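You operate a simulated robot arm through the tools that you are given. There is no shell and no other tool. Be economical: measure what you need, move in short steps, check, and stop when the job is done.

You are at the controls of a simulated two-armed robot. One attempt, no reset.

JOB
Cancel the washer's delay and start the dark wash now at cold.

The check looks at the end state, three seconds after you hand in, the way a careful person would. Anything else that was tipped, shoved, dropped, spilled or broken makes it a failure.

ROBOT AND FRAMES
Two 6-joint arms with two-finger grippers on one trunk that stands fixed in place. Base frame: the origin is at the foot of the trunk, x ahead of it, y to its left, z up. Readings come in mm, rad, newtons and seconds.
The left shoulder is at [30, 178, 888], the right one opposite. Each reaches about 826 mm from its shoulder. Payload 2.54 kg a hand.
The TCP of each hand is the grasp point between the finger pads, 30 mm short of the fingertips. In the tool frame z runs along the fingers and y along their closing line. The gripper opens to 116 mm. The gripper's body begins 95 mm behind the TCP.
Orientation is that of the tool frame in the base frame, as a unit quaternion [w, x, y, z]. With the fingers straight down and closing along the base's y, the tool's x points along the base's -x, its y along +y and its z along -z.

CONTROLS
- The arms move only by the tool play_rows. It takes "left_commands", "right_commands" or both (then of equal length, played together; a hand with none holds still); each is a list of rows, each a list of 2 entries, a list of its own where there are three numbers: the shift along the tool's x, y, z in mm, then the turn, a rotation vector about the tool's x, y, z in rad. In form: [[[x, y, z], [ax, ay, az]], ...]. A call has 1 to 8 rows; each row is the pose to reach, as a shift and turn from the pose commanded when the call began, along the tool's axes at that moment. "left_hand" and "right_hand" are, for a hand that has rows, the finger opening in mm, from 0 to 116, set as the call begins (left out, the last holds). Each row takes 0.2 s and may step no farther than 50 mm and 0.15 rad from the row before; otherwise, or with a gripper value out of range, the whole call is refused. A pose out of reach is approached as far as the arm can. The call stops where the force on the tool passes 40 N (or 10 N more than at its start, if that is more) or the arm is blocked; 0.2 s more then pass. The fingers move at their own pace (about 153 mm/s each) and stop on an object; they squeeze with about 29 N. The grip force told is the motor's: it shows also when the fingers shut on nothing. Time passes only in rows, and 0.2 s behind the last, so rows that repeat a pose let the fingers close. It gives the time, the measured TCP pose, the force on the tool (base axes), the opening and the grip force at its end, in the units of the frame above (readings bear some noise), with the torque about the TCP (base axes, N m) and any sound that the robot's microphone picked up, and new pictures: "views" is both (left out), scene, wrist or none (wrist: the cameras of the hands that moved).
- Cameras (640 x 400 px; columns grow to the right, rows downward): "scene" is now at [5.6, 50.1, 1592.1]; the picture's right is [0.81, -0.58, -0.00], its down [-0.52, -0.74, -0.43] and it looks along [0.25, 0.35, -0.90] (base axes); focal length 341 px, centre (320, 200). "left" rides on the left gripper at [69, 15, -122] in its tool frame; the picture's right is [-0.21, 0.98, 0.00], its down [-0.83, -0.18, -0.53] and it looks along [-0.52, -0.11, 0.85] (tool axes); focal length 251 px, centre (320, 200). "right" rides on the right gripper at [69, -15, -122] in its tool frame; the picture's right is [0.21, 0.98, 0.00], its down [-0.83, 0.18, -0.53] and it looks along [-0.52, 0.11, 0.85] (tool axes); focal length 251 px, centre (320, 200). There is no depth. A picture from a camera that has moved, and an enlarged one, comes with that camera's place and axes in the base frame and with its lens.
- slide_trunk(by): slides the trunk up (or, below 0, down) by that many mm; the arms and the scene camera ride with it, the base frame stays. It gives what a move gives, with no picture.
- head_to(pan, tilt): turns the head with the scene camera to pan (to the left, within 2.496 rad either way) and tilt (down, from -0.506 to 1.204), counted from straight ahead of the robot. It gives what a move gives, and a new picture of the scene camera.
- inspect(camera, box): a new picture of the part [left, top, right, bottom] of that camera's present view, enlarged. The clock stands still meanwhile.
- hand_in(): hands the job in; it is judged then, once.

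Work in short steps. Places have to be worked out from the pictures, the camera data and where the tool is seen: move nearer, look again, correct. Check each grasp and each placing, and mend what went wrong. You have 120 turns and 200 pictures in all, those below and enlarged ones among them. Open the grippers and draw the arms clear of the work before you hand the job in, unless the task says otherwise; then end with one line.

The tools are called after ">>>" by a JSON object that holds its "method" and its "body". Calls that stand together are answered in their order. play_rows: Moves the arms, as the interface text tells. Its arguments: {"type":"object","properties":{"left_commands":{"type":"array"},"left_hand":{"type":"number"},"right_commands":{"type":"array"},"right_hand":{"type":"number"},"views":{"type":"string","enum":["both","scene","wrist","none"]}},"required":[]} The other tools are called the same way: slide_trunk (by) slides the trunk up or down; head_to (pan, tilt) turns the head that bears the scene camera; inspect (camera, box) takes an enlarged picture of a part of a camera's view; hand_in () hands the job in.

At the start:

```text
t: 0.0
left_tool_pos: [392.6, 466.9, 892.9]
left_orientation: [0.0, 0.0, 1.0, 0.0]
left_ft_force: [0.6, 0.0, -0.7]
left_wrist_torque: [-0.04, 0.0, -0.01]
left_grip_width: 116.1
left_grasp_force: 0.0
right_tool_pos: [576.8, 103.0, 924.7]
right_orientation: [0.0, 0.0, 1.0, 0.0]
right_ft_force: [0.4, -0.3, -0.2]
right_wrist_torque: [0.01, 0.0, -0.01]
right_grip_width: 115.8
right_grasp_force: 0.1
trunk travel left (down, up): [-100.0, 440.0]
head pan, tilt: [0.953, 1.127]
```

scene: 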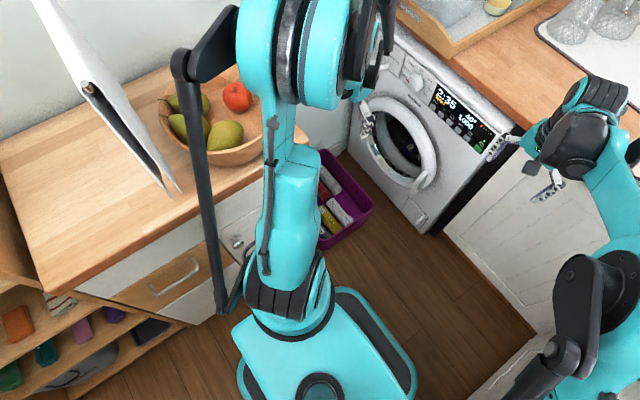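
right: 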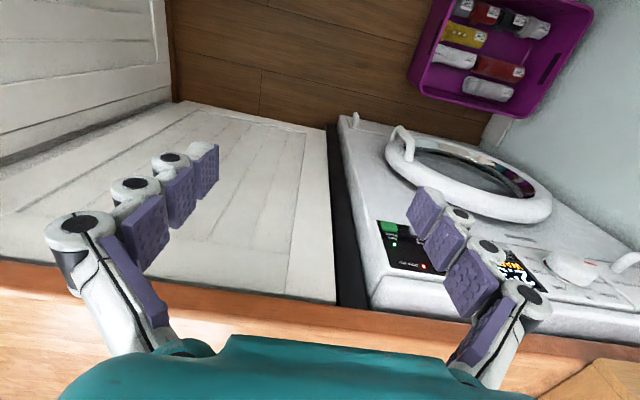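
left: 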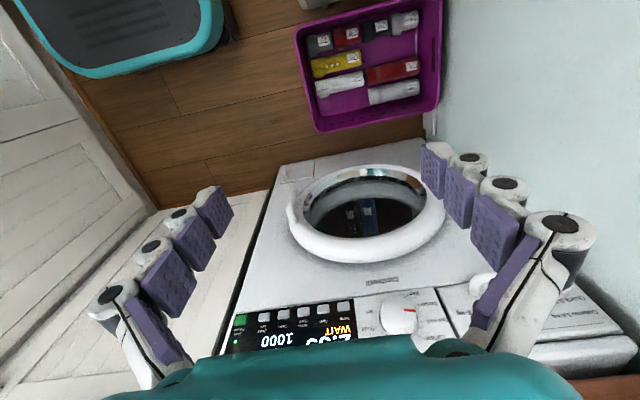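

The washer stands ahead-left with its panel under the counter. I enlarge the panel from the cameras to read it.

>>> {"method": "inspect", "body": {"camera": "scene", "box": [360, 40, 530, 150]}}

>>> {"method": "inspect", "body": {"camera": "left", "box": [220, 270, 640, 400]}}

>>> {"method": "inspect", "body": {"camera": "right", "box": [340, 180, 640, 340]}}

```text
3.64 times, centred on (445, 95) of scene
camera zoom: at [5.6, 50.1, 1592.1], right [0.81, -0.58, 0.0], down [-0.52, -0.74, -0.43], along [0.25, 0.35, -0.9], focal length 1240 px, centre (-134, 582)
```

zoom: 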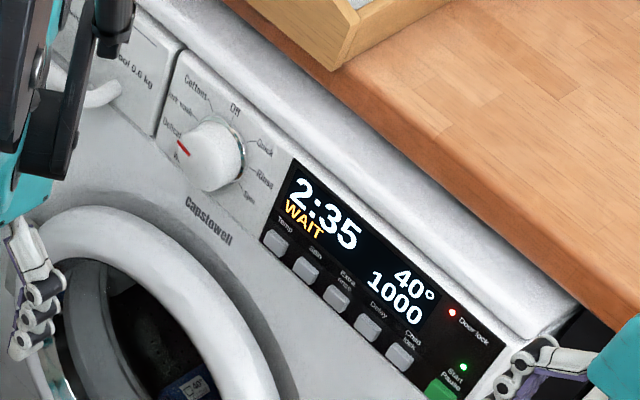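

```text
1.52 times, centred on (430, 335) of left
camera zoom: at [322.5, 482.3, 1015.4], right [0.21, 0.98, 0.0], down [0.83, -0.18, 0.53], along [0.52, -0.11, -0.85], focal length 383 px, centre (152, -6)
```

zoom: 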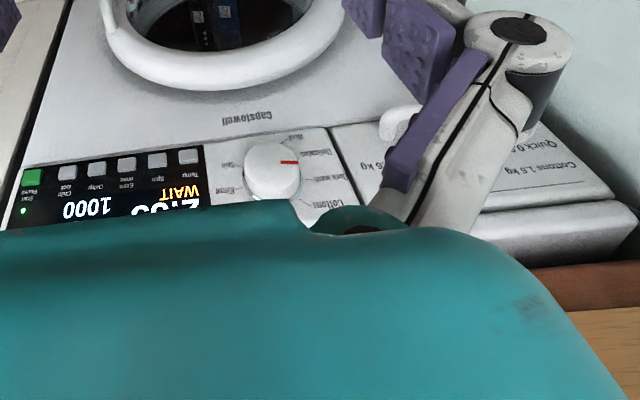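

```text
2.13 times, centred on (490, 260) of right
camera zoom: at [507.5, 86.7, 1044.2], right [-0.21, 0.98, 0.0], down [0.83, 0.18, 0.53], along [0.52, 0.11, -0.85], focal length 536 px, centre (-43, 72)
```

zoom: 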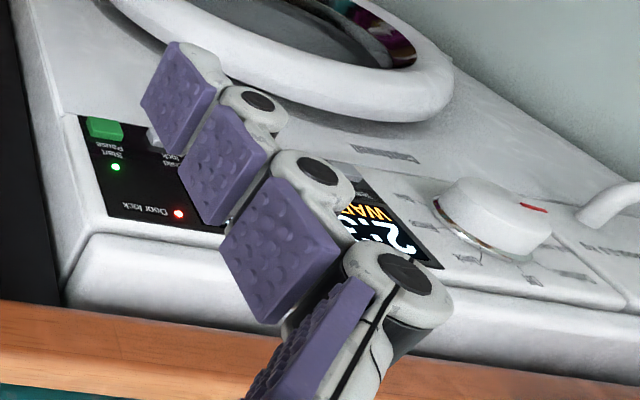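

The display reads 2:35 WAIT, 40°, 1000, and the dial stands at some programme other than one I can yet read. By triangulation, Start is near (718, 249, 745) and the dial near (717, 527, 770), with the front facing -x. I pitch the left hand up about 0.75 rad for a square view of the panel.

>>> {"method": "play_rows", "body": {"left_commands": [[[0, 0, 0], [0, -0.15, 0]], [[0, 0, 0], [0, -0.3, 0]], [[0, 0, 0], [0, -0.45, 0]], [[0, 0, 0], [0, -0.6, 0]], [[0, 0, 0], [0, -0.75, 0]], [[0, 0, 0], [0, -0.75, 0]]], "views": "wrist"}}

>>> {"method": "inspect", "body": {"camera": "left", "box": [120, 120, 520, 370]}}

```text
t: 1.0
left_tool_pos: [392.8, 464.8, 897.3]
left_orientation: [0.268, 0.0, 0.964, 0.001]
left_ft_force: [-1.6, -7.3, 34.8]
left_wrist_torque: [0.82, 4.9, 1.11]
left_grip_width: 115.8
left_grasp_force: 0.1
right_tool_pos: [576.7, 100.2, 925.5]
right_orientation: [0.002, 0.0, 1.0, 0.001]
right_ft_force: [0.2, 0.3, -0.3]
right_wrist_torque: [0.02, 0.03, 0.0]
right_grip_width: 116.0
right_grasp_force: 0.2
trunk travel left (down, up): [-100.0, 440.0]
head pan, tilt: [0.953, 1.127]
stopped in row 4 (left hand): the force on the tool passed its limit at 116 N (the readings are from after the stop); the commanded pose is now the measured one
camera left: at [270.5, 480.2, 966.4], right [0.19, 0.98, 0.11], down [0.43, -0.18, 0.88], along [0.88, -0.12, -0.46], focal length 251 px, centre (320, 200)
```

left: 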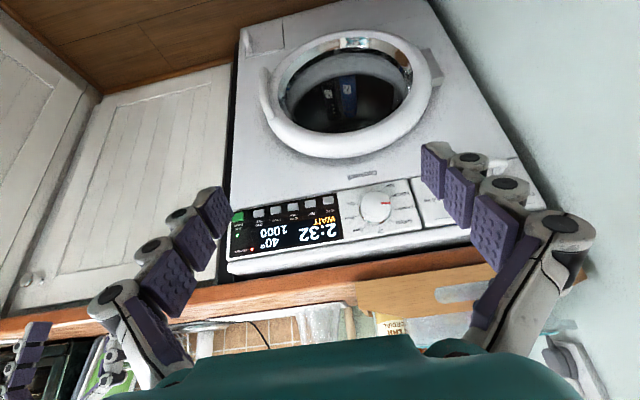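

```text
1.60 times, centred on (320, 245) of left
camera zoom: at [270.5, 480.2, 966.4], right [0.19, 0.98, 0.11], down [0.43, -0.18, 0.88], along [0.88, -0.12, -0.46], focal length 402 px, centre (320, 128)
```

zoom: 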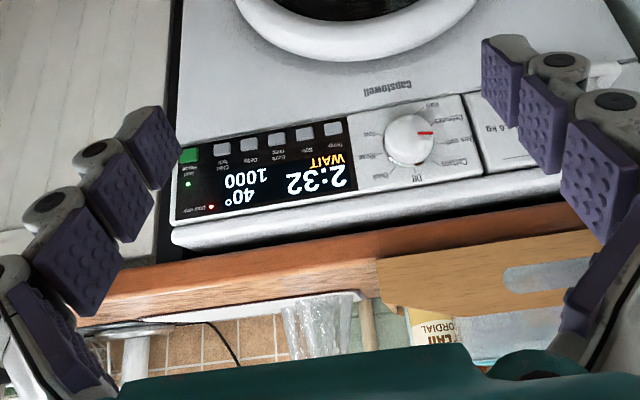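

Something pushed back with 116 N as the hand pitched, so I look at where the left arm touches before moving on.

>>> {"method": "head_to", "body": {"pan": 0.7, "tilt": 0.9}}

>>> {"method": "inspect", "body": {"camera": "left", "box": [330, 170, 440, 240]}}

>>> {"method": "inspect", "body": {"camera": "left", "box": [215, 180, 355, 265]}}

```text
t: 1.7
left_tool_pos: [391.8, 464.8, 897.7]
left_orientation: [0.268, 0.002, 0.964, 0.001]
left_ft_force: [3.6, -4.5, 48.6]
left_wrist_torque: [0.75, 7.12, 0.49]
left_grip_width: 116.2
left_grasp_force: 0.1
right_tool_pos: [575.5, 100.6, 925.0]
right_orientation: [0.002, 0.0, 1.0, 0.002]
right_ft_force: [-0.5, 0.1, 0.4]
right_wrist_torque: [0.0, 0.0, 0.01]
right_grip_width: 115.8
right_grasp_force: 0.1
trunk travel left (down, up): [-100.0, 440.0]
head pan, tilt: [0.7, 0.901]
camera scene: at [26.4, 44.4, 1608.1], right [0.64, -0.76, 0.0], down [-0.6, -0.5, -0.62], along [0.48, 0.4, -0.78], focal length 341 px, centre (320, 200)
```

scene: 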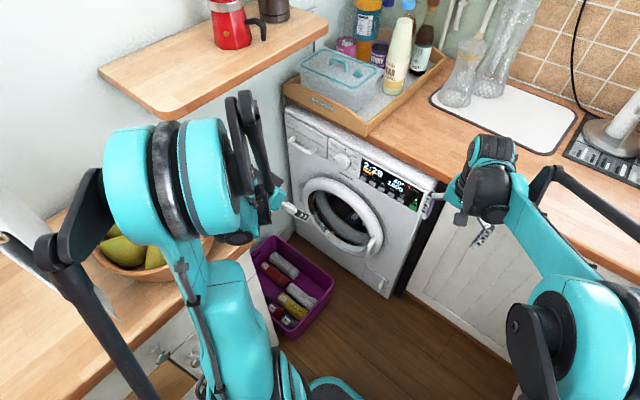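

```text
5.71 times, centred on (385, 205) of left
camera zoom: at [270.6, 480.2, 966.3], right [0.19, 0.98, 0.11], down [0.43, -0.19, 0.88], along [0.88, -0.12, -0.46], focal length 1437 px, centre (-51, 171)
```

zoom: 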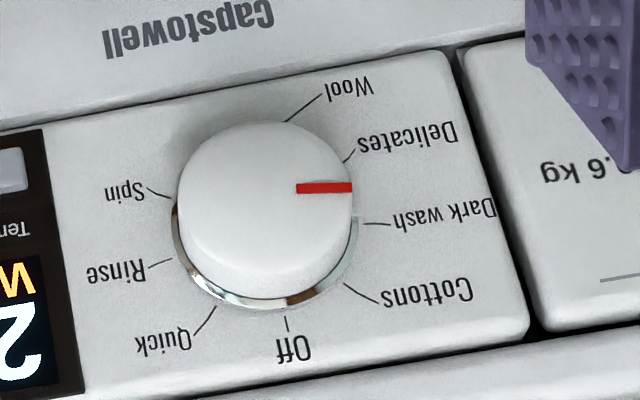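

```text
4.57 times, centred on (285, 222) of left
camera zoom: at [270.6, 480.2, 966.3], right [0.19, 0.98, 0.11], down [0.43, -0.19, 0.88], along [0.88, -0.12, -0.46], focal length 1149 px, centre (480, 97)
```

zoom: 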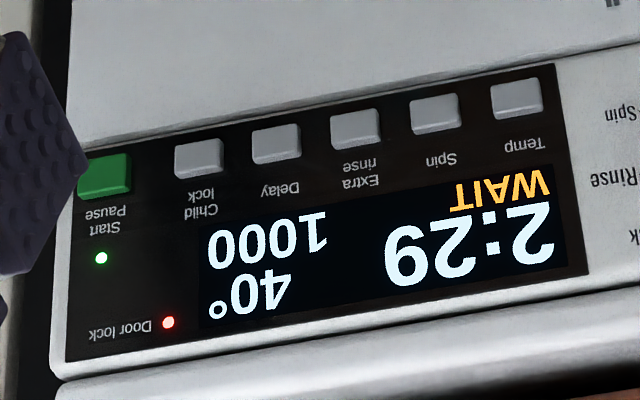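

The dial pointer sits on Dark wash already, so I need only the Delay, Temp and Start buttons. The display has dropped from 2:35 to 2:29, so the countdown runs fast. I enlarge the left wrist to find the contact.

>>> {"method": "inspect", "body": {"camera": "scene", "box": [80, 80, 320, 260]}}

```text
2.22 times, centred on (200, 170) of scene
camera zoom: at [26.4, 44.4, 1608.1], right [0.64, -0.76, 0.0], down [-0.6, -0.5, -0.62], along [0.48, 0.4, -0.78], focal length 758 px, centre (587, 267)
```

zoom: 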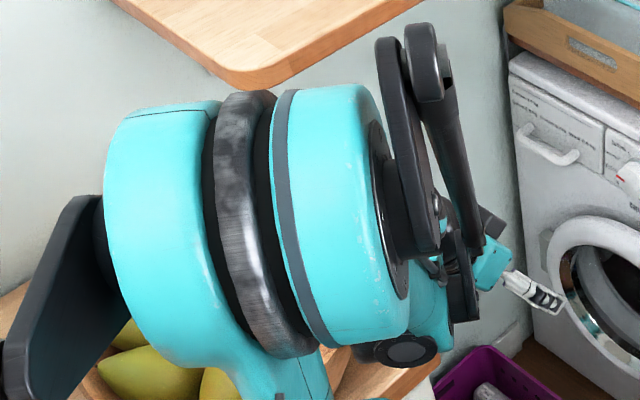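

No outside object touches the hand; the hand is likely folding back against its own forearm. I ease the pitch, move the left hand forward and right so the arm opens out, shut its fingers for pressing, and shift the right hand away to the right.

>>> {"method": "play_rows", "body": {"left_commands": [[[0, 0, 0], [0, 0.13, 0]], [[-38.5, -20, 23.3], [0, 0.13, 0]], [[-77, -40, 46.6], [0, 0.1, 0]], [[-115.5, -60, 69.8], [0, 0, 0]], [[-145.5, -80, 88], [0, -0.12, 0]], [[-145.5, -110, 88], [0, -0.25, 0]], [[-145.5, -130, 88], [0, -0.38, 0]]], "right_commands": [[[0, -45, 0], [0, 0, 0]], [[0, -90, 0], [0, 0, 0]], [[0, -130, 0], [0, 0, 0]], [[0, -160, 0], [0, 0, 0]], [[0, -160, 0], [0, 0, 0]], [[0, -160, 0], [0, 0, 0]], [[0, -160, 0], [0, 0, 0]]], "left_hand": 0}}

```text
t: 3.3
left_tool_pos: [561.7, 338.8, 894.8]
left_orientation: [0.445, 0.0, 0.896, 0.0]
left_ft_force: [0.0, -0.4, 0.2]
left_wrist_torque: [0.01, 0.0, 0.01]
left_grip_width: 0.1
left_grasp_force: 28.4
right_tool_pos: [576.1, -56.8, 922.2]
right_orientation: [0.001, 0.0, 1.0, 0.0]
right_ft_force: [0.5, -0.5, -0.1]
right_wrist_torque: [-0.03, -0.01, -0.02]
right_grip_width: 115.9
right_grasp_force: 0.2
trunk travel left (down, up): [-100.0, 440.0]
head pan, tilt: [0.7, 0.901]
camera scene: at [28.7, 49.1, 1607.7], right [0.64, -0.77, 0.0], down [-0.6, -0.5, -0.62], along [0.47, 0.4, -0.78], focal length 341 px, centre (320, 200)
camera right: at [507.2, -72.4, 1042.5], right [-0.22, 0.98, 0.0], down [0.83, 0.18, 0.53], along [0.52, 0.11, -0.85], focal length 251 px, centre (320, 200)
camera left: at [422.2, 353.2, 912.6], right [0.13, 0.98, 0.17], down [0.07, -0.18, 0.98], along [0.99, -0.12, -0.09], focal length 251 px, centre (320, 200)
```

scene: 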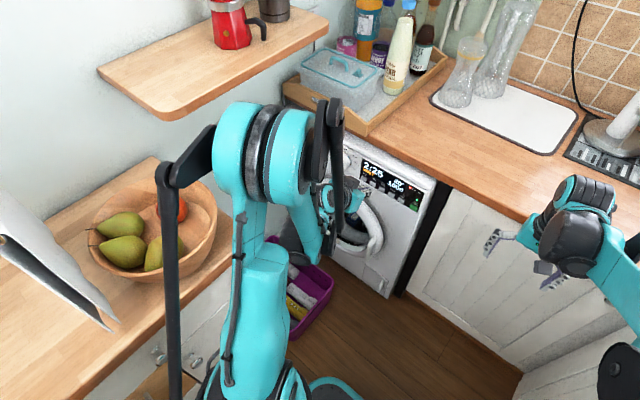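
right: 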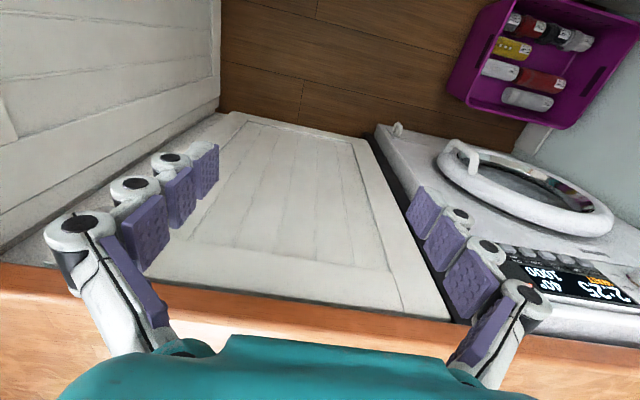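
left: 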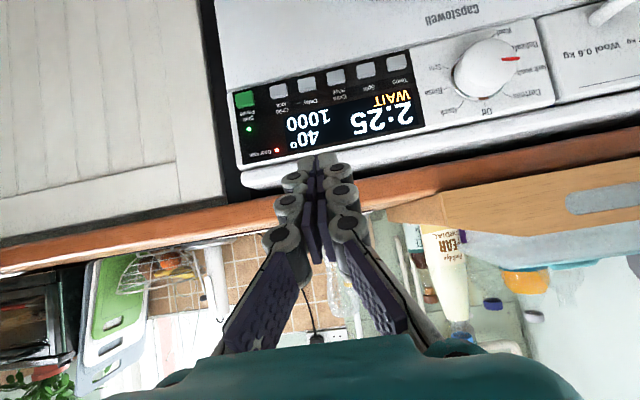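

The arm is free again (0 N), and the display reads 2:25. Combining views I put Start at (712, 247, 742), with the buttons spaced about 39 mm: Delay at y 325, Temp at y 440. I bring the fingertip about 20 mm ahead of Delay.

>>> {"method": "play_rows", "body": {"left_commands": [[[13.4, -3.5, 41.5], [0, -0.1, 0]], [[26.8, -7, 83], [0, -0.2, 0]], [[40.2, -10.5, 124.5], [0, -0.3, 0]], [[53.6, -14, 160], [0, -0.3, 0]], [[53.6, -14, 160], [0, -0.3, 0]]], "views": "both"}}

>>> {"method": "inspect", "body": {"camera": "scene", "box": [300, 130, 460, 230]}}

```text
t: 4.2
left_tool_pos: [699.8, 354.9, 832.5]
left_orientation: [0.576, -0.003, 0.817, -0.001]
left_ft_force: [-22.4, -3.4, 13.5]
left_wrist_torque: [-0.02, -0.17, -0.1]
left_grip_width: 0.0
left_grasp_force: 28.5
left hand out of reach, approached as far as the arm can: row 1, 2, 3, 4
right_tool_pos: [575.3, -57.0, 922.2]
right_orientation: [0.001, -0.001, 1.0, 0.0]
right_ft_force: [1.1, 0.3, -0.4]
right_wrist_torque: [-0.04, 0.11, -0.03]
right_grip_width: 115.7
right_grasp_force: 0.0
trunk travel left (down, up): [-100.0, 440.0]
head pan, tilt: [0.7, 0.901]
stopped in row 4 (left hand): the force on the tool passed its limit at 210 N (the readings are from after the stop); the commanded pose is now the measured one
camera scene: at [26.6, 48.1, 1607.9], right [0.64, -0.76, 0.0], down [-0.6, -0.5, -0.62], along [0.48, 0.4, -0.78], focal length 341 px, centre (320, 200)
camera left: at [561.7, 369.2, 808.8], right [0.07, 0.98, 0.2], down [-0.22, -0.18, 0.96], along [0.97, -0.11, 0.21], focal length 251 px, centre (320, 200)
```

scene: 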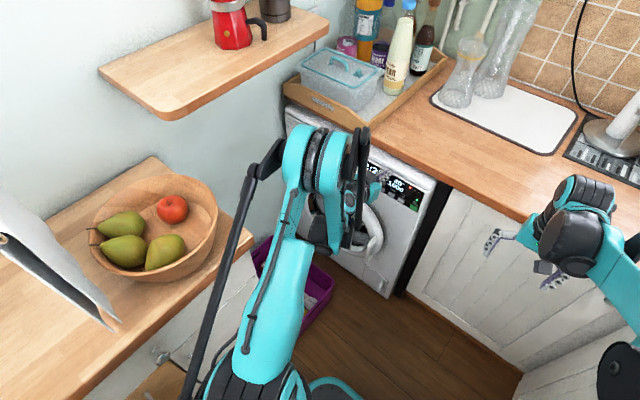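
left: 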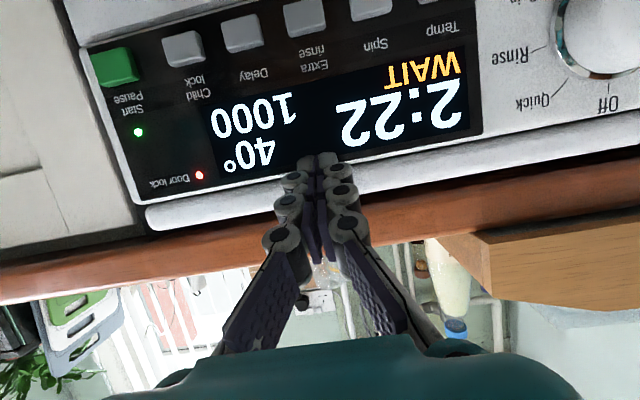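

```text
4.00 times, centred on (380, 180) of scene
camera zoom: at [26.6, 48.1, 1607.9], right [0.64, -0.76, 0.0], down [-0.6, -0.5, -0.62], along [0.48, 0.4, -0.78], focal length 1364 px, centre (80, 280)
```

zoom: 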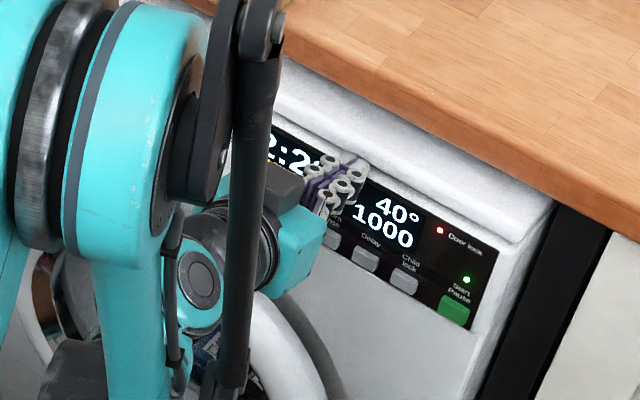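

The arm could not follow with that pitch and the tip bumped the display's top lip (now at about (728, 355, 822)). The panel looks unharmed, and Delay still triangulates to (712, 328, 741). I back off and go down to it with a steeper finger.

>>> {"method": "play_rows", "body": {"left_commands": [[[12, 0, -33], [0, 0.05, 0]], [[23.6, 0, -66], [0, 0.15, 0]], [[52, -15, -45], [0, 0.28, 0]], [[72, -30, -36], [0, 0.37, 0]], [[72, -30, -36], [0, 0.37, 0]]], "views": "both"}}

```text
t: 5.4
left_tool_pos: [650.9, 326.5, 780.6]
left_orientation: [0.414, -0.003, 0.91, -0.001]
left_ft_force: [-0.3, -0.5, -0.5]
left_wrist_torque: [0.0, -0.05, 0.03]
left_grip_width: 0.0
left_grasp_force: 28.5
left hand out of reach, approached as far as the arm can: row 1, 2, 3, 4, 5
right_tool_pos: [576.2, -55.7, 921.0]
right_orientation: [0.0, -0.001, 1.0, 0.0]
right_ft_force: [-0.1, 0.0, 0.5]
right_wrist_torque: [-0.01, 0.0, 0.0]
right_grip_width: 116.2
right_grasp_force: 0.0
trunk travel left (down, up): [-100.0, 440.0]
head pan, tilt: [0.7, 0.901]
camera scene: at [28.1, 49.1, 1607.7], right [0.64, -0.76, 0.0], down [-0.6, -0.51, -0.62], along [0.47, 0.4, -0.78], focal length 341 px, centre (320, 200)
camera left: at [513.5, 340.4, 808.4], right [0.14, 0.98, 0.16], down [0.14, -0.18, 0.97], along [0.98, -0.11, -0.16], focal length 251 px, centre (320, 200)
```

scene: 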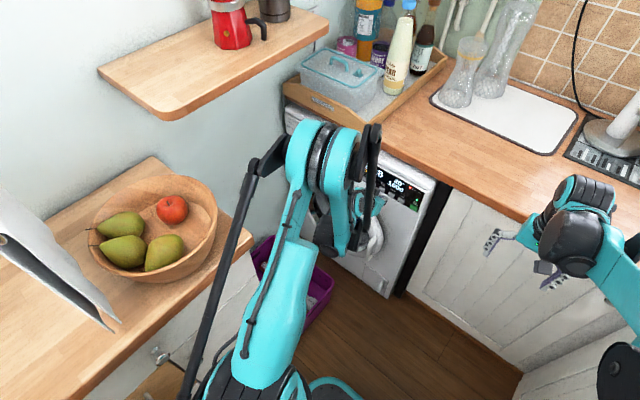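
left: 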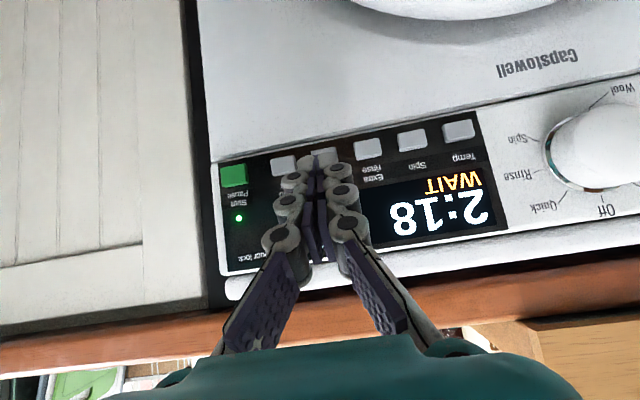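

The tip now stands in front of Delay with no force on it, at about (674, 327, 761). I bring it to just short of the button.

>>> {"method": "play_rows", "body": {"left_commands": [[[-3, 0, 15], [0, 0, 0]], [[-6, 0, 28], [0, 0, 0]], [[-6, 0, 28], [0, 0, 0]]], "views": "wrist"}}

>>> {"method": "inspect", "body": {"camera": "left", "box": [200, 100, 440, 250]}}

>>> {"method": "inspect", "body": {"camera": "scene", "box": [340, 130, 460, 220]}}

```text
t: 6.2
left_tool_pos: [675.5, 325.8, 766.1]
left_orientation: [0.414, -0.003, 0.91, -0.001]
left_ft_force: [-0.2, -0.3, 1.0]
left_wrist_torque: [0.01, 0.01, 0.03]
left_grip_width: 0.0
left_grasp_force: 28.9
right_tool_pos: [577.4, -56.1, 921.8]
right_orientation: [0.0, 0.0, 1.0, 0.001]
right_ft_force: [0.5, 0.1, 0.2]
right_wrist_torque: [-0.01, -0.03, -0.05]
right_grip_width: 116.0
right_grasp_force: 0.1
trunk travel left (down, up): [-100.0, 440.0]
head pan, tilt: [0.7, 0.901]
camera left: at [538.2, 340.0, 793.5], right [0.14, 0.98, 0.16], down [0.14, -0.18, 0.97], along [0.98, -0.11, -0.16], focal length 251 px, centre (320, 200)
```

left: 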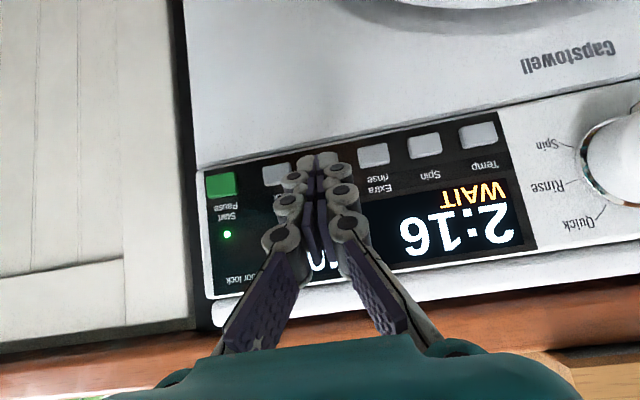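

```text
2.67 times, centred on (320, 175) of left
camera zoom: at [538.2, 340.0, 793.5], right [0.14, 0.98, 0.16], down [0.14, -0.18, 0.97], along [0.98, -0.11, -0.16], focal length 670 px, centre (320, 267)
```

zoom: 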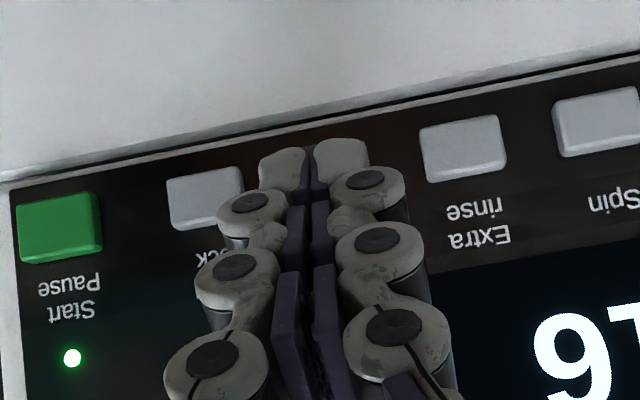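

```text
4.44 times, centred on (400, 175) of scene
camera zoom: at [27.9, 48.8, 1607.7], right [0.64, -0.76, 0.0], down [-0.6, -0.5, -0.62], along [0.47, 0.4, -0.78], focal length 1515 px, centre (-36, 311)
```

zoom: 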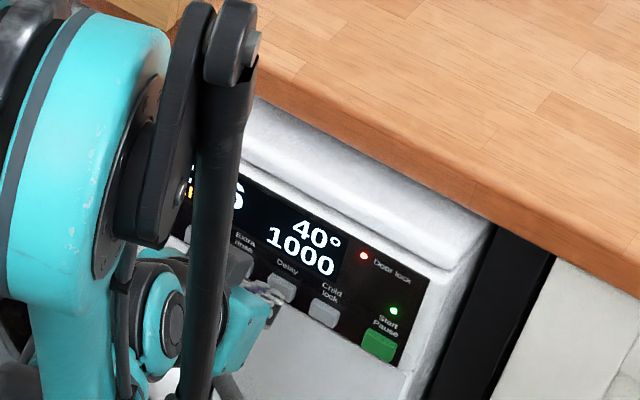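

The tip covers Delay, centred between its neighbours and about 10 mm off it. I press forward in small steps and withdraw.

>>> {"method": "play_rows", "body": {"left_commands": [[[-3.4, 1, 7.6], [0, 0, 0]], [[-5.2, 1, 11.4], [0, 0, 0]], [[-6.5, 1, 14.3], [0, 0, 0]], [[-7.7, 1, 17.1], [0, 0, 0]], [[-3, 1, 7], [0, 0, 0]], [[0, 0, -5], [0, 0, 0]]], "views": "wrist"}}

```text
t: 7.6
left_tool_pos: [671.6, 326.7, 769.9]
left_orientation: [0.416, -0.003, 0.91, -0.002]
left_ft_force: [0.1, -0.7, -0.3]
left_wrist_torque: [0.0, -0.01, 0.04]
left_grip_width: 0.0
left_grasp_force: 28.5
right_tool_pos: [577.2, -58.0, 922.3]
right_orientation: [0.001, 0.0, 1.0, 0.0]
right_ft_force: [-0.2, -0.4, 0.1]
right_wrist_torque: [-0.02, -0.01, -0.02]
right_grip_width: 116.0
right_grasp_force: 0.0
trunk travel left (down, up): [-100.0, 440.0]
head pan, tilt: [0.7, 0.901]
camera left: at [533.3, 341.3, 797.8], right [0.14, 0.98, 0.16], down [0.14, -0.18, 0.97], along [0.98, -0.11, -0.16], focal length 251 px, centre (320, 200)
```

left: 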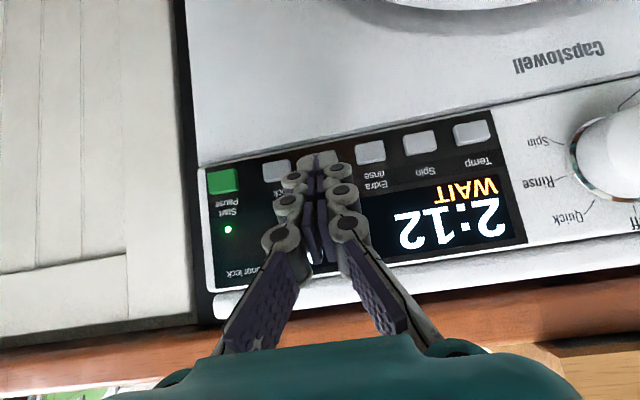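

There was no sound or change, so the tip likely fell short. I go deeper and stay there to read the force.

>>> {"method": "play_rows", "body": {"left_commands": [[[-7, 0, 17], [0, 0, 0]], [[-9.5, 0, 22], [0, 0, 0]], [[-11, 0, 25], [0, 0, 0]], [[-12.5, 0, 28], [0, 0, 0]]], "views": "wrist"}}

```text
t: 8.6
left_tool_pos: [697.4, 326.6, 762.4]
left_orientation: [0.414, -0.003, 0.91, -0.001]
left_ft_force: [-15.7, -0.9, 2.8]
left_wrist_torque: [-0.04, 0.04, -0.05]
left_grip_width: 6.1
left_grasp_force: 29.0
right_tool_pos: [576.1, -56.5, 922.6]
right_orientation: [0.001, -0.001, 1.0, 0.0]
right_ft_force: [0.4, 0.1, 0.6]
right_wrist_torque: [0.0, -0.04, 0.0]
right_grip_width: 115.8
right_grasp_force: 0.0
trunk travel left (down, up): [-100.0, 440.0]
head pan, tilt: [0.7, 0.901]
camera left: at [560.7, 341.3, 789.0], right [0.14, 0.98, 0.16], down [0.14, -0.18, 0.97], along [0.98, -0.11, -0.16], focal length 251 px, centre (320, 200)
```

left: 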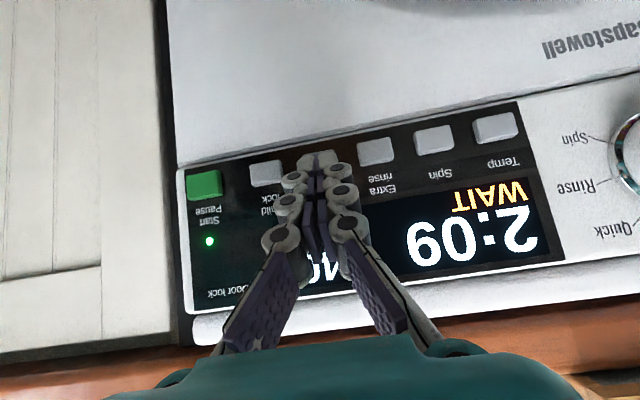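

The tip touches with about 16 N at x ≈ 720 but there is no click yet. I press some millimetres further.

>>> {"method": "play_rows", "body": {"left_commands": [[[-1.5, 0, 3], [0, 0, 0]], [[-3, 0, 6], [0, 0, 0]]], "views": "wrist"}}

>>> {"method": "inspect", "body": {"camera": "left", "box": [200, 100, 440, 250]}}

```text
t: 9.1
left_tool_pos: [698.0, 327.0, 760.8]
left_orientation: [0.412, -0.003, 0.911, 0.0]
left_ft_force: [-23.3, 0.7, 10.7]
left_wrist_torque: [-0.06, -0.07, 0.0]
left_grip_width: 5.9
left_grasp_force: 28.3
right_tool_pos: [574.7, -57.0, 924.4]
right_orientation: [0.002, -0.001, 1.0, 0.0]
right_ft_force: [-0.6, -0.6, -0.6]
right_wrist_torque: [0.04, 0.01, 0.01]
right_grip_width: 116.1
right_grasp_force: 0.0
trunk travel left (down, up): [-100.0, 440.0]
head pan, tilt: [0.7, 0.901]
heard: click
stopped in row 2 (left hand): the force on the tool passed its limit at 44 N (the readings are from after the stop); the commanded pose is now the measured one
camera left: at [560.9, 341.2, 789.2], right [0.14, 0.98, 0.16], down [0.14, -0.18, 0.97], along [0.98, -0.11, -0.17], focal length 251 px, centre (320, 200)
```

left: 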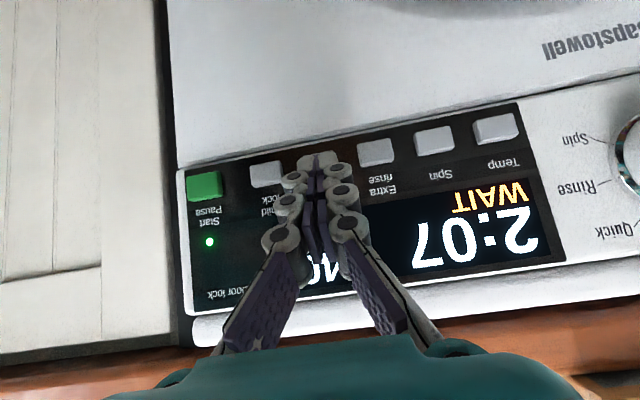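

```text
2.67 times, centred on (320, 175) of left
camera zoom: at [560.9, 341.2, 789.2], right [0.14, 0.98, 0.16], down [0.14, -0.18, 0.97], along [0.98, -0.11, -0.17], focal length 670 px, centre (320, 267)
```

zoom: 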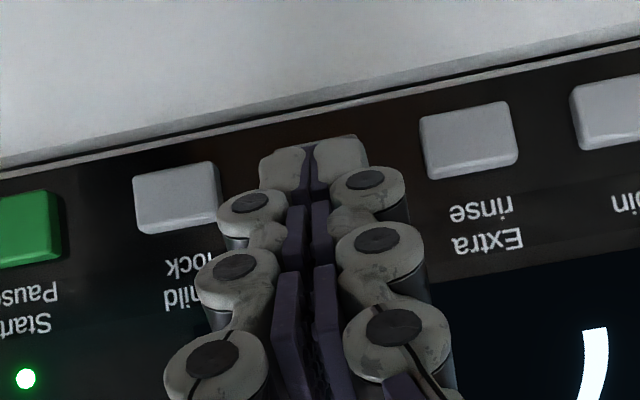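

A click came, but the display still shows WAIT 2:07, so Delay seems ignored while the countdown runs. I back off and move over to Start/Pause.

>>> {"method": "play_rows", "body": {"left_commands": [[[16.4, 0, -18.9], [0, 0, 0]], [[16.4, -40, -18.9], [0, 0, 0]], [[16.4, -79, -18.9], [0, 0, 0]], [[16.4, -79, -18.9], [0, 0, 0]]], "views": "wrist"}}

>>> {"method": "inspect", "body": {"camera": "left", "box": [260, 100, 600, 300]}}

```text
t: 10.1
left_tool_pos: [680.4, 247.3, 763.1]
left_orientation: [0.411, -0.004, 0.912, -0.001]
left_ft_force: [0.0, -0.6, 0.6]
left_wrist_torque: [-0.02, 0.0, 0.0]
left_grip_width: 0.0
left_grasp_force: 28.5
left hand out of reach, approached as far as the arm can: row 3, 4
right_tool_pos: [576.4, -56.4, 921.9]
right_orientation: [0.0, 0.001, 1.0, 0.0]
right_ft_force: [0.1, -0.3, 0.6]
right_wrist_torque: [-0.01, 0.01, 0.0]
right_grip_width: 115.8
right_grasp_force: 0.1
trunk travel left (down, up): [-100.0, 440.0]
head pan, tilt: [0.7, 0.901]
camera left: at [543.6, 262.0, 791.4], right [0.14, 0.98, 0.16], down [0.15, -0.18, 0.97], along [0.98, -0.11, -0.17], focal length 251 px, centre (320, 200)
```

left: 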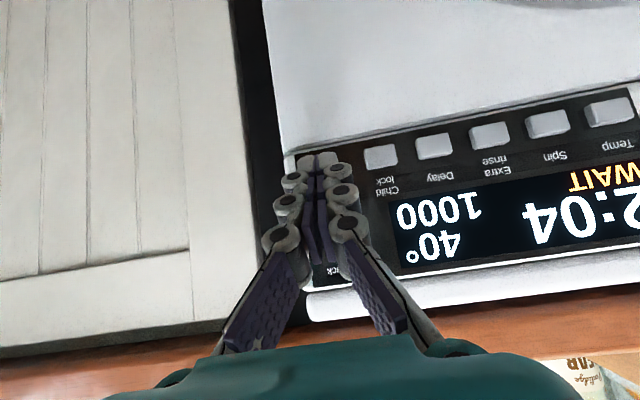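

```text
1.88 times, centred on (430, 200) of left
camera zoom: at [543.6, 262.0, 791.4], right [0.14, 0.98, 0.16], down [0.15, -0.18, 0.97], along [0.98, -0.11, -0.17], focal length 473 px, centre (113, 200)
```

zoom: 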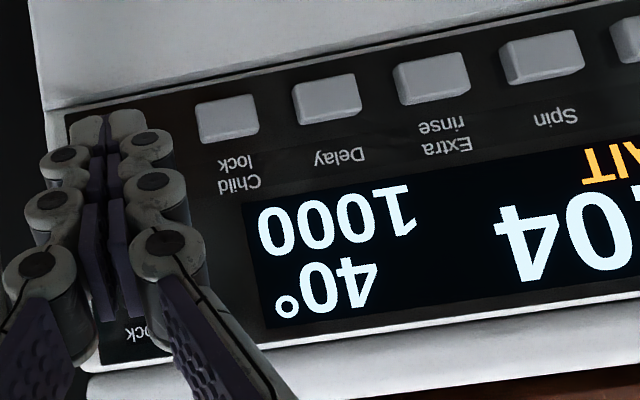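

The tip is over Start/Pause, about 18 mm off. I press with small steps until it clicks.

>>> {"method": "play_rows", "body": {"left_commands": [[[-8.2, 1, 11.4], [0, 0, 0]], [[-10.6, 1, 14.7], [0, 0, 0]], [[-12.9, 1, 17.9], [0, 0, 0]], [[-14.7, 1, 20.4], [0, 0, 0]], [[-16.4, 1, 22.8], [0, 0, 0]]], "views": "wrist"}}

```text
t: 11.0
left_tool_pos: [697.8, 248.4, 762.1]
left_orientation: [0.408, -0.002, 0.913, -0.001]
left_ft_force: [-23.7, 1.2, 9.3]
left_wrist_torque: [0.02, 0.03, 0.06]
left_grip_width: 6.0
left_grasp_force: 28.7
right_tool_pos: [575.4, -55.9, 923.8]
right_orientation: [0.002, 0.0, 1.0, -0.001]
right_ft_force: [-0.8, 0.2, 0.3]
right_wrist_torque: [0.03, -0.03, 0.01]
right_grip_width: 116.3
right_grasp_force: 0.0
trunk travel left (down, up): [-100.0, 440.0]
head pan, tilt: [0.7, 0.901]
heard: click
stopped in row 4 (left hand): the force on the tool passed its limit at 44 N (the readings are from after the stop); the commanded pose is now the measured one
camera left: at [561.2, 263.1, 790.4], right [0.14, 0.98, 0.16], down [0.15, -0.18, 0.97], along [0.98, -0.11, -0.17], focal length 251 px, centre (320, 200)
```

left: 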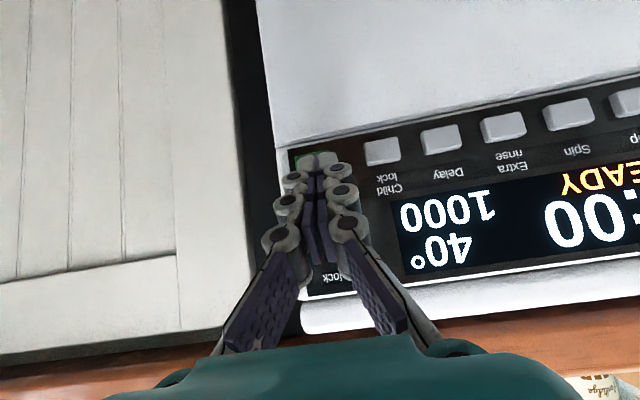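

It clicked, and the display has changed to READY with "…:00". I back off and move along toward Temp, which also shows the whole display.

>>> {"method": "play_rows", "body": {"left_commands": [[[16.4, 0, -18.9], [0, 0, 0]], [[18, 48, -21], [0, 0, 0]], [[18, 96, -21], [0, 0, 0]], [[18, 144, -21], [0, 0, 0]], [[18, 191, -21], [0, 0, 0]], [[18, 191, -21], [0, 0, 0]]], "views": "wrist"}}

>>> {"method": "inspect", "body": {"camera": "left", "box": [80, 120, 480, 320]}}

```text
t: 12.4
left_tool_pos: [671.4, 438.5, 759.1]
left_orientation: [0.408, -0.001, 0.913, -0.002]
left_ft_force: [0.0, 0.2, -0.8]
left_wrist_torque: [-0.01, 0.01, 0.03]
left_grip_width: 0.0
left_grasp_force: 28.3
left hand out of reach, approached as far as the arm can: row 1
right_tool_pos: [577.3, -58.0, 921.4]
right_orientation: [0.0, 0.0, 1.0, 0.0]
right_ft_force: [-0.6, -0.3, -0.2]
right_wrist_torque: [-0.04, -0.02, 0.01]
right_grip_width: 116.1
right_grasp_force: 0.1
trunk travel left (down, up): [-100.0, 440.0]
head pan, tilt: [0.7, 0.901]
camera left: at [535.1, 453.8, 788.7], right [0.14, 0.98, 0.16], down [0.15, -0.18, 0.97], along [0.98, -0.11, -0.17], focal length 251 px, centre (320, 200)
```

left: 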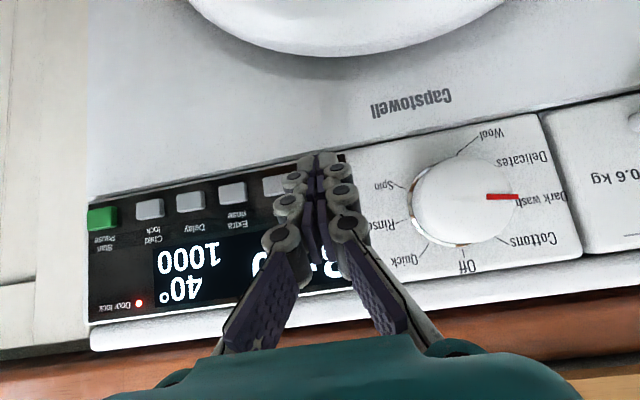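

```text
1.60 times, centred on (280, 220) of left
camera zoom: at [535.1, 453.8, 788.7], right [0.14, 0.98, 0.16], down [0.15, -0.18, 0.97], along [0.98, -0.11, -0.17], focal length 402 px, centre (384, 168)
```

zoom: 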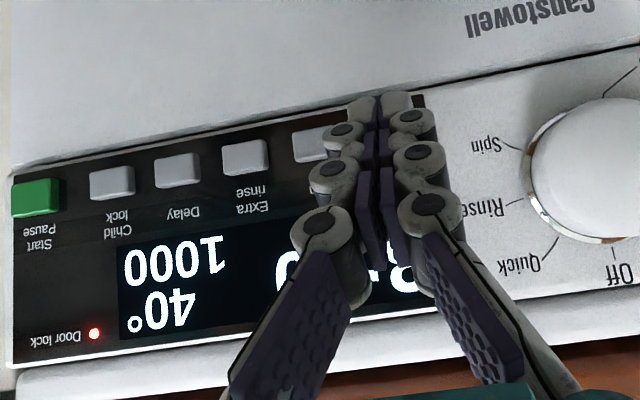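

The machine is paused (green light off), with the dial clearly on Dark wash and the tip in front of Temp. I press Temp.

>>> {"method": "play_rows", "body": {"left_commands": [[[-15.4, 1, 15.7], [0, 0, 0]], [[-17.5, 1, 17.8], [0, 0, 0]], [[-18.9, 1, 19.2], [0, 0, 0]], [[-20.3, 1, 20.6], [0, 0, 0]], [[-21.7, 1, 22.1], [0, 0, 0]], [[-12, 1, 12], [0, 0, 0]]], "views": "wrist"}}

```text
t: 13.5
left_tool_pos: [698.7, 439.4, 762.0]
left_orientation: [0.405, -0.001, 0.914, -0.001]
left_ft_force: [-22.0, 1.2, 7.8]
left_wrist_torque: [0.0, 0.01, 0.04]
left_grip_width: 6.0
left_grasp_force: 27.9
right_tool_pos: [576.3, -56.4, 923.0]
right_orientation: [0.002, 0.0, 1.0, 0.0]
right_ft_force: [-0.8, 0.0, 0.2]
right_wrist_torque: [0.01, -0.01, 0.0]
right_grip_width: 115.9
right_grasp_force: 0.1
trunk travel left (down, up): [-100.0, 440.0]
head pan, tilt: [0.7, 0.901]
heard: click
stopped in row 5 (left hand): the force on the tool passed its limit at 43 N (the readings are from after the stop); the commanded pose is now the measured one
camera left: at [561.6, 455.0, 791.5], right [0.14, 0.98, 0.16], down [0.16, -0.18, 0.97], along [0.98, -0.12, -0.18], focal length 251 px, centre (320, 200)
```

left: 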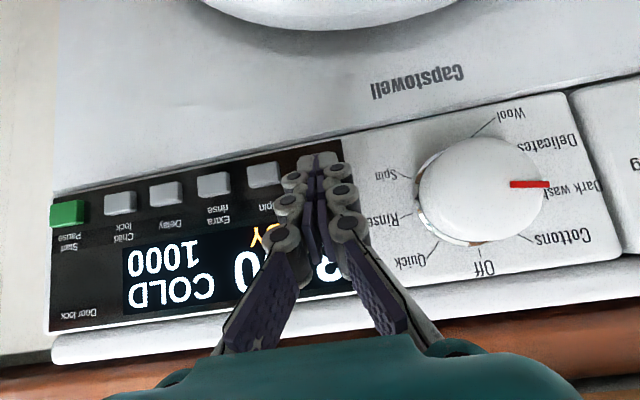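

The temperature now reads COLD. I back off and move to Delay, reading the whole display there.

>>> {"method": "play_rows", "body": {"left_commands": [[[17, 0, -17.5], [0, 0, 0]], [[19, -40, -20], [0, 0, 0]], [[19, -80, -20], [0, 0, 0]], [[19, -112, -20], [0, 0, 0]], [[19, -112, -20], [0, 0, 0]]], "views": "wrist"}}

>>> {"method": "inspect", "body": {"camera": "left", "box": [180, 120, 580, 320]}}

```text
t: 14.7
left_tool_pos: [674.9, 327.7, 758.3]
left_orientation: [0.406, -0.002, 0.914, -0.002]
left_ft_force: [0.2, 0.3, 0.8]
left_wrist_torque: [-0.01, 0.01, 0.02]
left_grip_width: 0.0
left_grasp_force: 28.1
right_tool_pos: [577.1, -55.6, 922.3]
right_orientation: [0.001, -0.001, 1.0, 0.0]
right_ft_force: [0.2, 0.0, -0.5]
right_wrist_torque: [0.02, 0.0, 0.02]
right_grip_width: 116.1
right_grasp_force: 0.1
trunk travel left (down, up): [-100.0, 440.0]
head pan, tilt: [0.7, 0.901]
camera left: at [538.1, 342.4, 788.7], right [0.14, 0.98, 0.15], down [0.16, -0.18, 0.97], along [0.98, -0.12, -0.18], focal length 251 px, centre (320, 200)
```

left: 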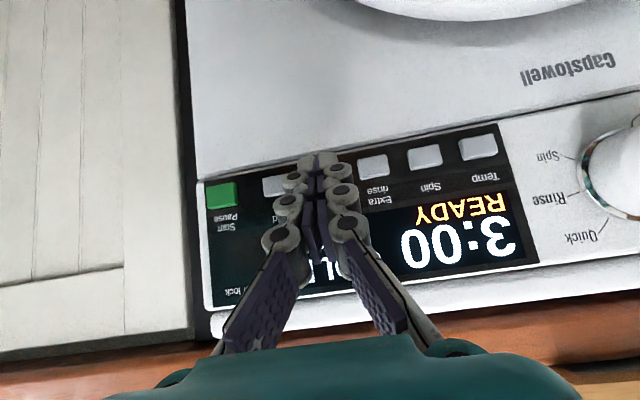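

```text
1.60 times, centred on (380, 220) of left
camera zoom: at [538.1, 342.4, 788.7], right [0.14, 0.98, 0.15], down [0.16, -0.18, 0.97], along [0.98, -0.12, -0.18], focal length 402 px, centre (224, 168)
```

zoom: 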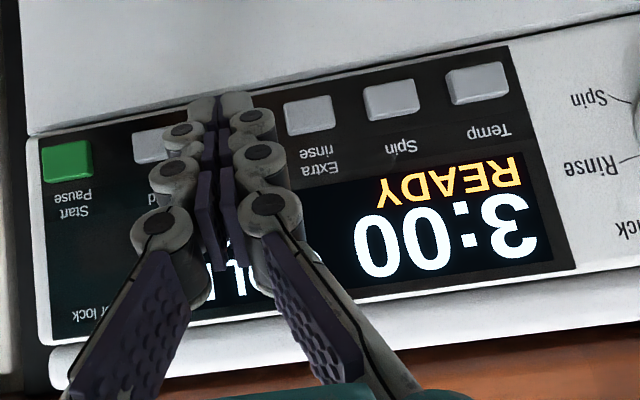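

The display shows 3:00 READY, most likely the delay still set at 3 h. I press Delay once and watch what changes.

>>> {"method": "play_rows", "body": {"left_commands": [[[-13, 0, 13.4], [0, 0, 0]], [[-15.2, 0, 15.6], [0, 0, 0]], [[-16.8, 0, 17.2], [0, 0, 0]], [[-18.2, 0, 18.6], [0, 0, 0]], [[-19.6, 0, 20.1], [0, 0, 0]], [[-10, 0, 10], [0, 0, 0]]], "views": "wrist"}}

```text
t: 16.1
left_tool_pos: [689.3, 327.9, 760.3]
left_orientation: [0.407, 0.0, 0.913, -0.002]
left_ft_force: [-0.6, -0.7, 0.4]
left_wrist_torque: [-0.01, 0.01, 0.04]
left_grip_width: 0.0
left_grasp_force: 28.4
right_tool_pos: [576.6, -57.5, 922.4]
right_orientation: [0.001, 0.0, 1.0, 0.0]
right_ft_force: [-0.3, 0.0, -0.5]
right_wrist_torque: [0.0, -0.01, -0.01]
right_grip_width: 116.2
right_grasp_force: 0.0
trunk travel left (down, up): [-100.0, 440.0]
head pan, tilt: [0.7, 0.901]
heard: click
camera left: at [551.5, 342.3, 790.9], right [0.14, 0.98, 0.15], down [0.16, -0.18, 0.97], along [0.98, -0.12, -0.18], focal length 251 px, centre (320, 200)
```

left: 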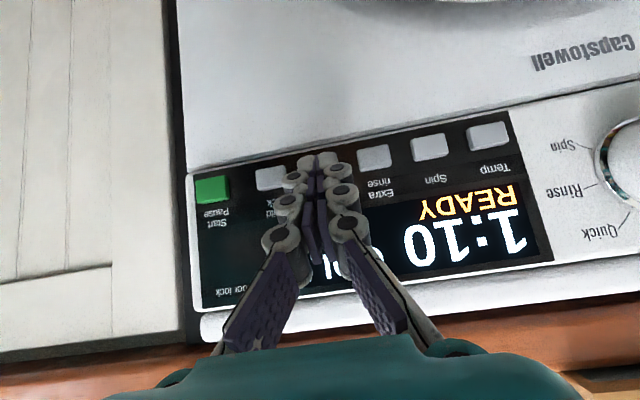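

It clicked and now shows 1:10, which is the programme's own length, so the delay is off. I move to Start.

>>> {"method": "play_rows", "body": {"left_commands": [[[9, 0, -9], [0, 0, 0]], [[10, -40, -10], [0, 0, 0]], [[10, -79, -10], [0, 0, 0]], [[10, -79, -10], [0, 0, 0]]], "views": "wrist"}}

>>> {"method": "inspect", "body": {"camera": "left", "box": [260, 80, 640, 300]}}

```text
t: 17.1
left_tool_pos: [675.6, 249.2, 762.6]
left_orientation: [0.405, -0.001, 0.914, -0.003]
left_ft_force: [-0.1, -0.9, -0.4]
left_wrist_torque: [0.05, 0.0, 0.0]
left_grip_width: 0.2
left_grasp_force: 28.2
left hand out of reach, approached as far as the arm can: row 3, 4
right_tool_pos: [577.3, -56.3, 922.0]
right_orientation: [0.0, -0.001, 1.0, -0.001]
right_ft_force: [-0.5, -0.5, 0.5]
right_wrist_torque: [0.01, 0.03, -0.02]
right_grip_width: 115.9
right_grasp_force: 0.0
trunk travel left (down, up): [-100.0, 440.0]
head pan, tilt: [0.7, 0.901]
camera left: at [539.6, 265.0, 793.0], right [0.14, 0.98, 0.15], down [0.16, -0.18, 0.97], along [0.98, -0.12, -0.18], focal length 251 px, centre (320, 200)
```

left: 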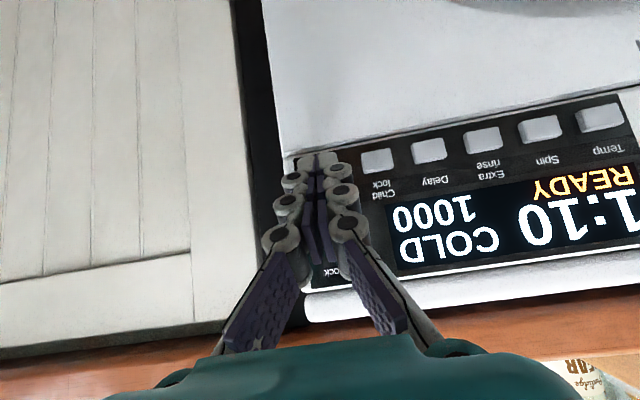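

```text
1.68 times, centred on (450, 190) of left
camera zoom: at [539.6, 265.0, 793.0], right [0.14, 0.98, 0.15], down [0.16, -0.18, 0.97], along [0.98, -0.12, -0.18], focal length 424 px, centre (101, 217)
```

zoom: 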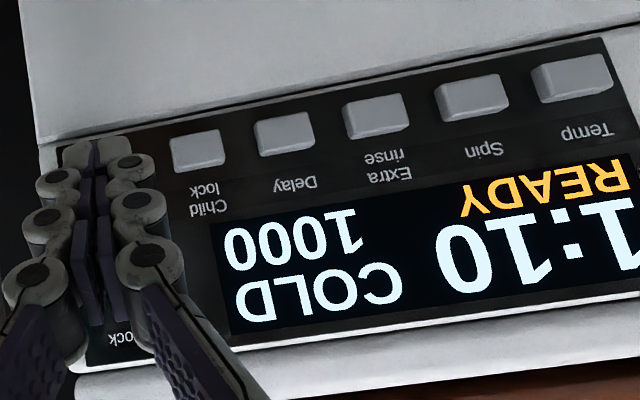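

The display shows 1:10, COLD, 1000, READY. I press Start and withdraw.

>>> {"method": "play_rows", "body": {"left_commands": [[[-11, 0, 14.2], [0, 0, 0]], [[-12.8, 0, 16.6], [0, 0, 0]], [[-14, 0, 18.2], [0, 0, 0]], [[-14.9, 0, 19.3], [0, 0, 0]], [[-15.8, 0, 20.5], [0, 0, 0]], [[-5, 0, 5], [0, 0, 0]]], "views": "wrist"}}

```text
t: 18.5
left_tool_pos: [684.1, 250.4, 762.6]
left_orientation: [0.407, 0.0, 0.913, -0.003]
left_ft_force: [1.0, -0.8, -0.5]
left_wrist_torque: [0.01, -0.01, 0.01]
left_grip_width: 0.0
left_grasp_force: 28.8
right_tool_pos: [576.3, -57.6, 922.8]
right_orientation: [0.001, -0.001, 1.0, 0.001]
right_ft_force: [0.0, -0.4, 0.6]
right_wrist_torque: [-0.01, -0.03, -0.02]
right_grip_width: 115.9
right_grasp_force: 0.1
trunk travel left (down, up): [-100.0, 440.0]
head pan, tilt: [0.7, 0.901]
heard: click
camera left: at [546.7, 265.0, 792.7], right [0.14, 0.98, 0.15], down [0.16, -0.18, 0.97], along [0.98, -0.12, -0.18], focal length 251 px, centre (320, 200)
```

left: 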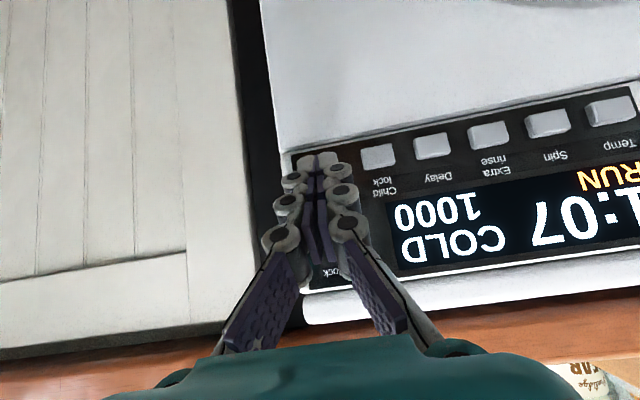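

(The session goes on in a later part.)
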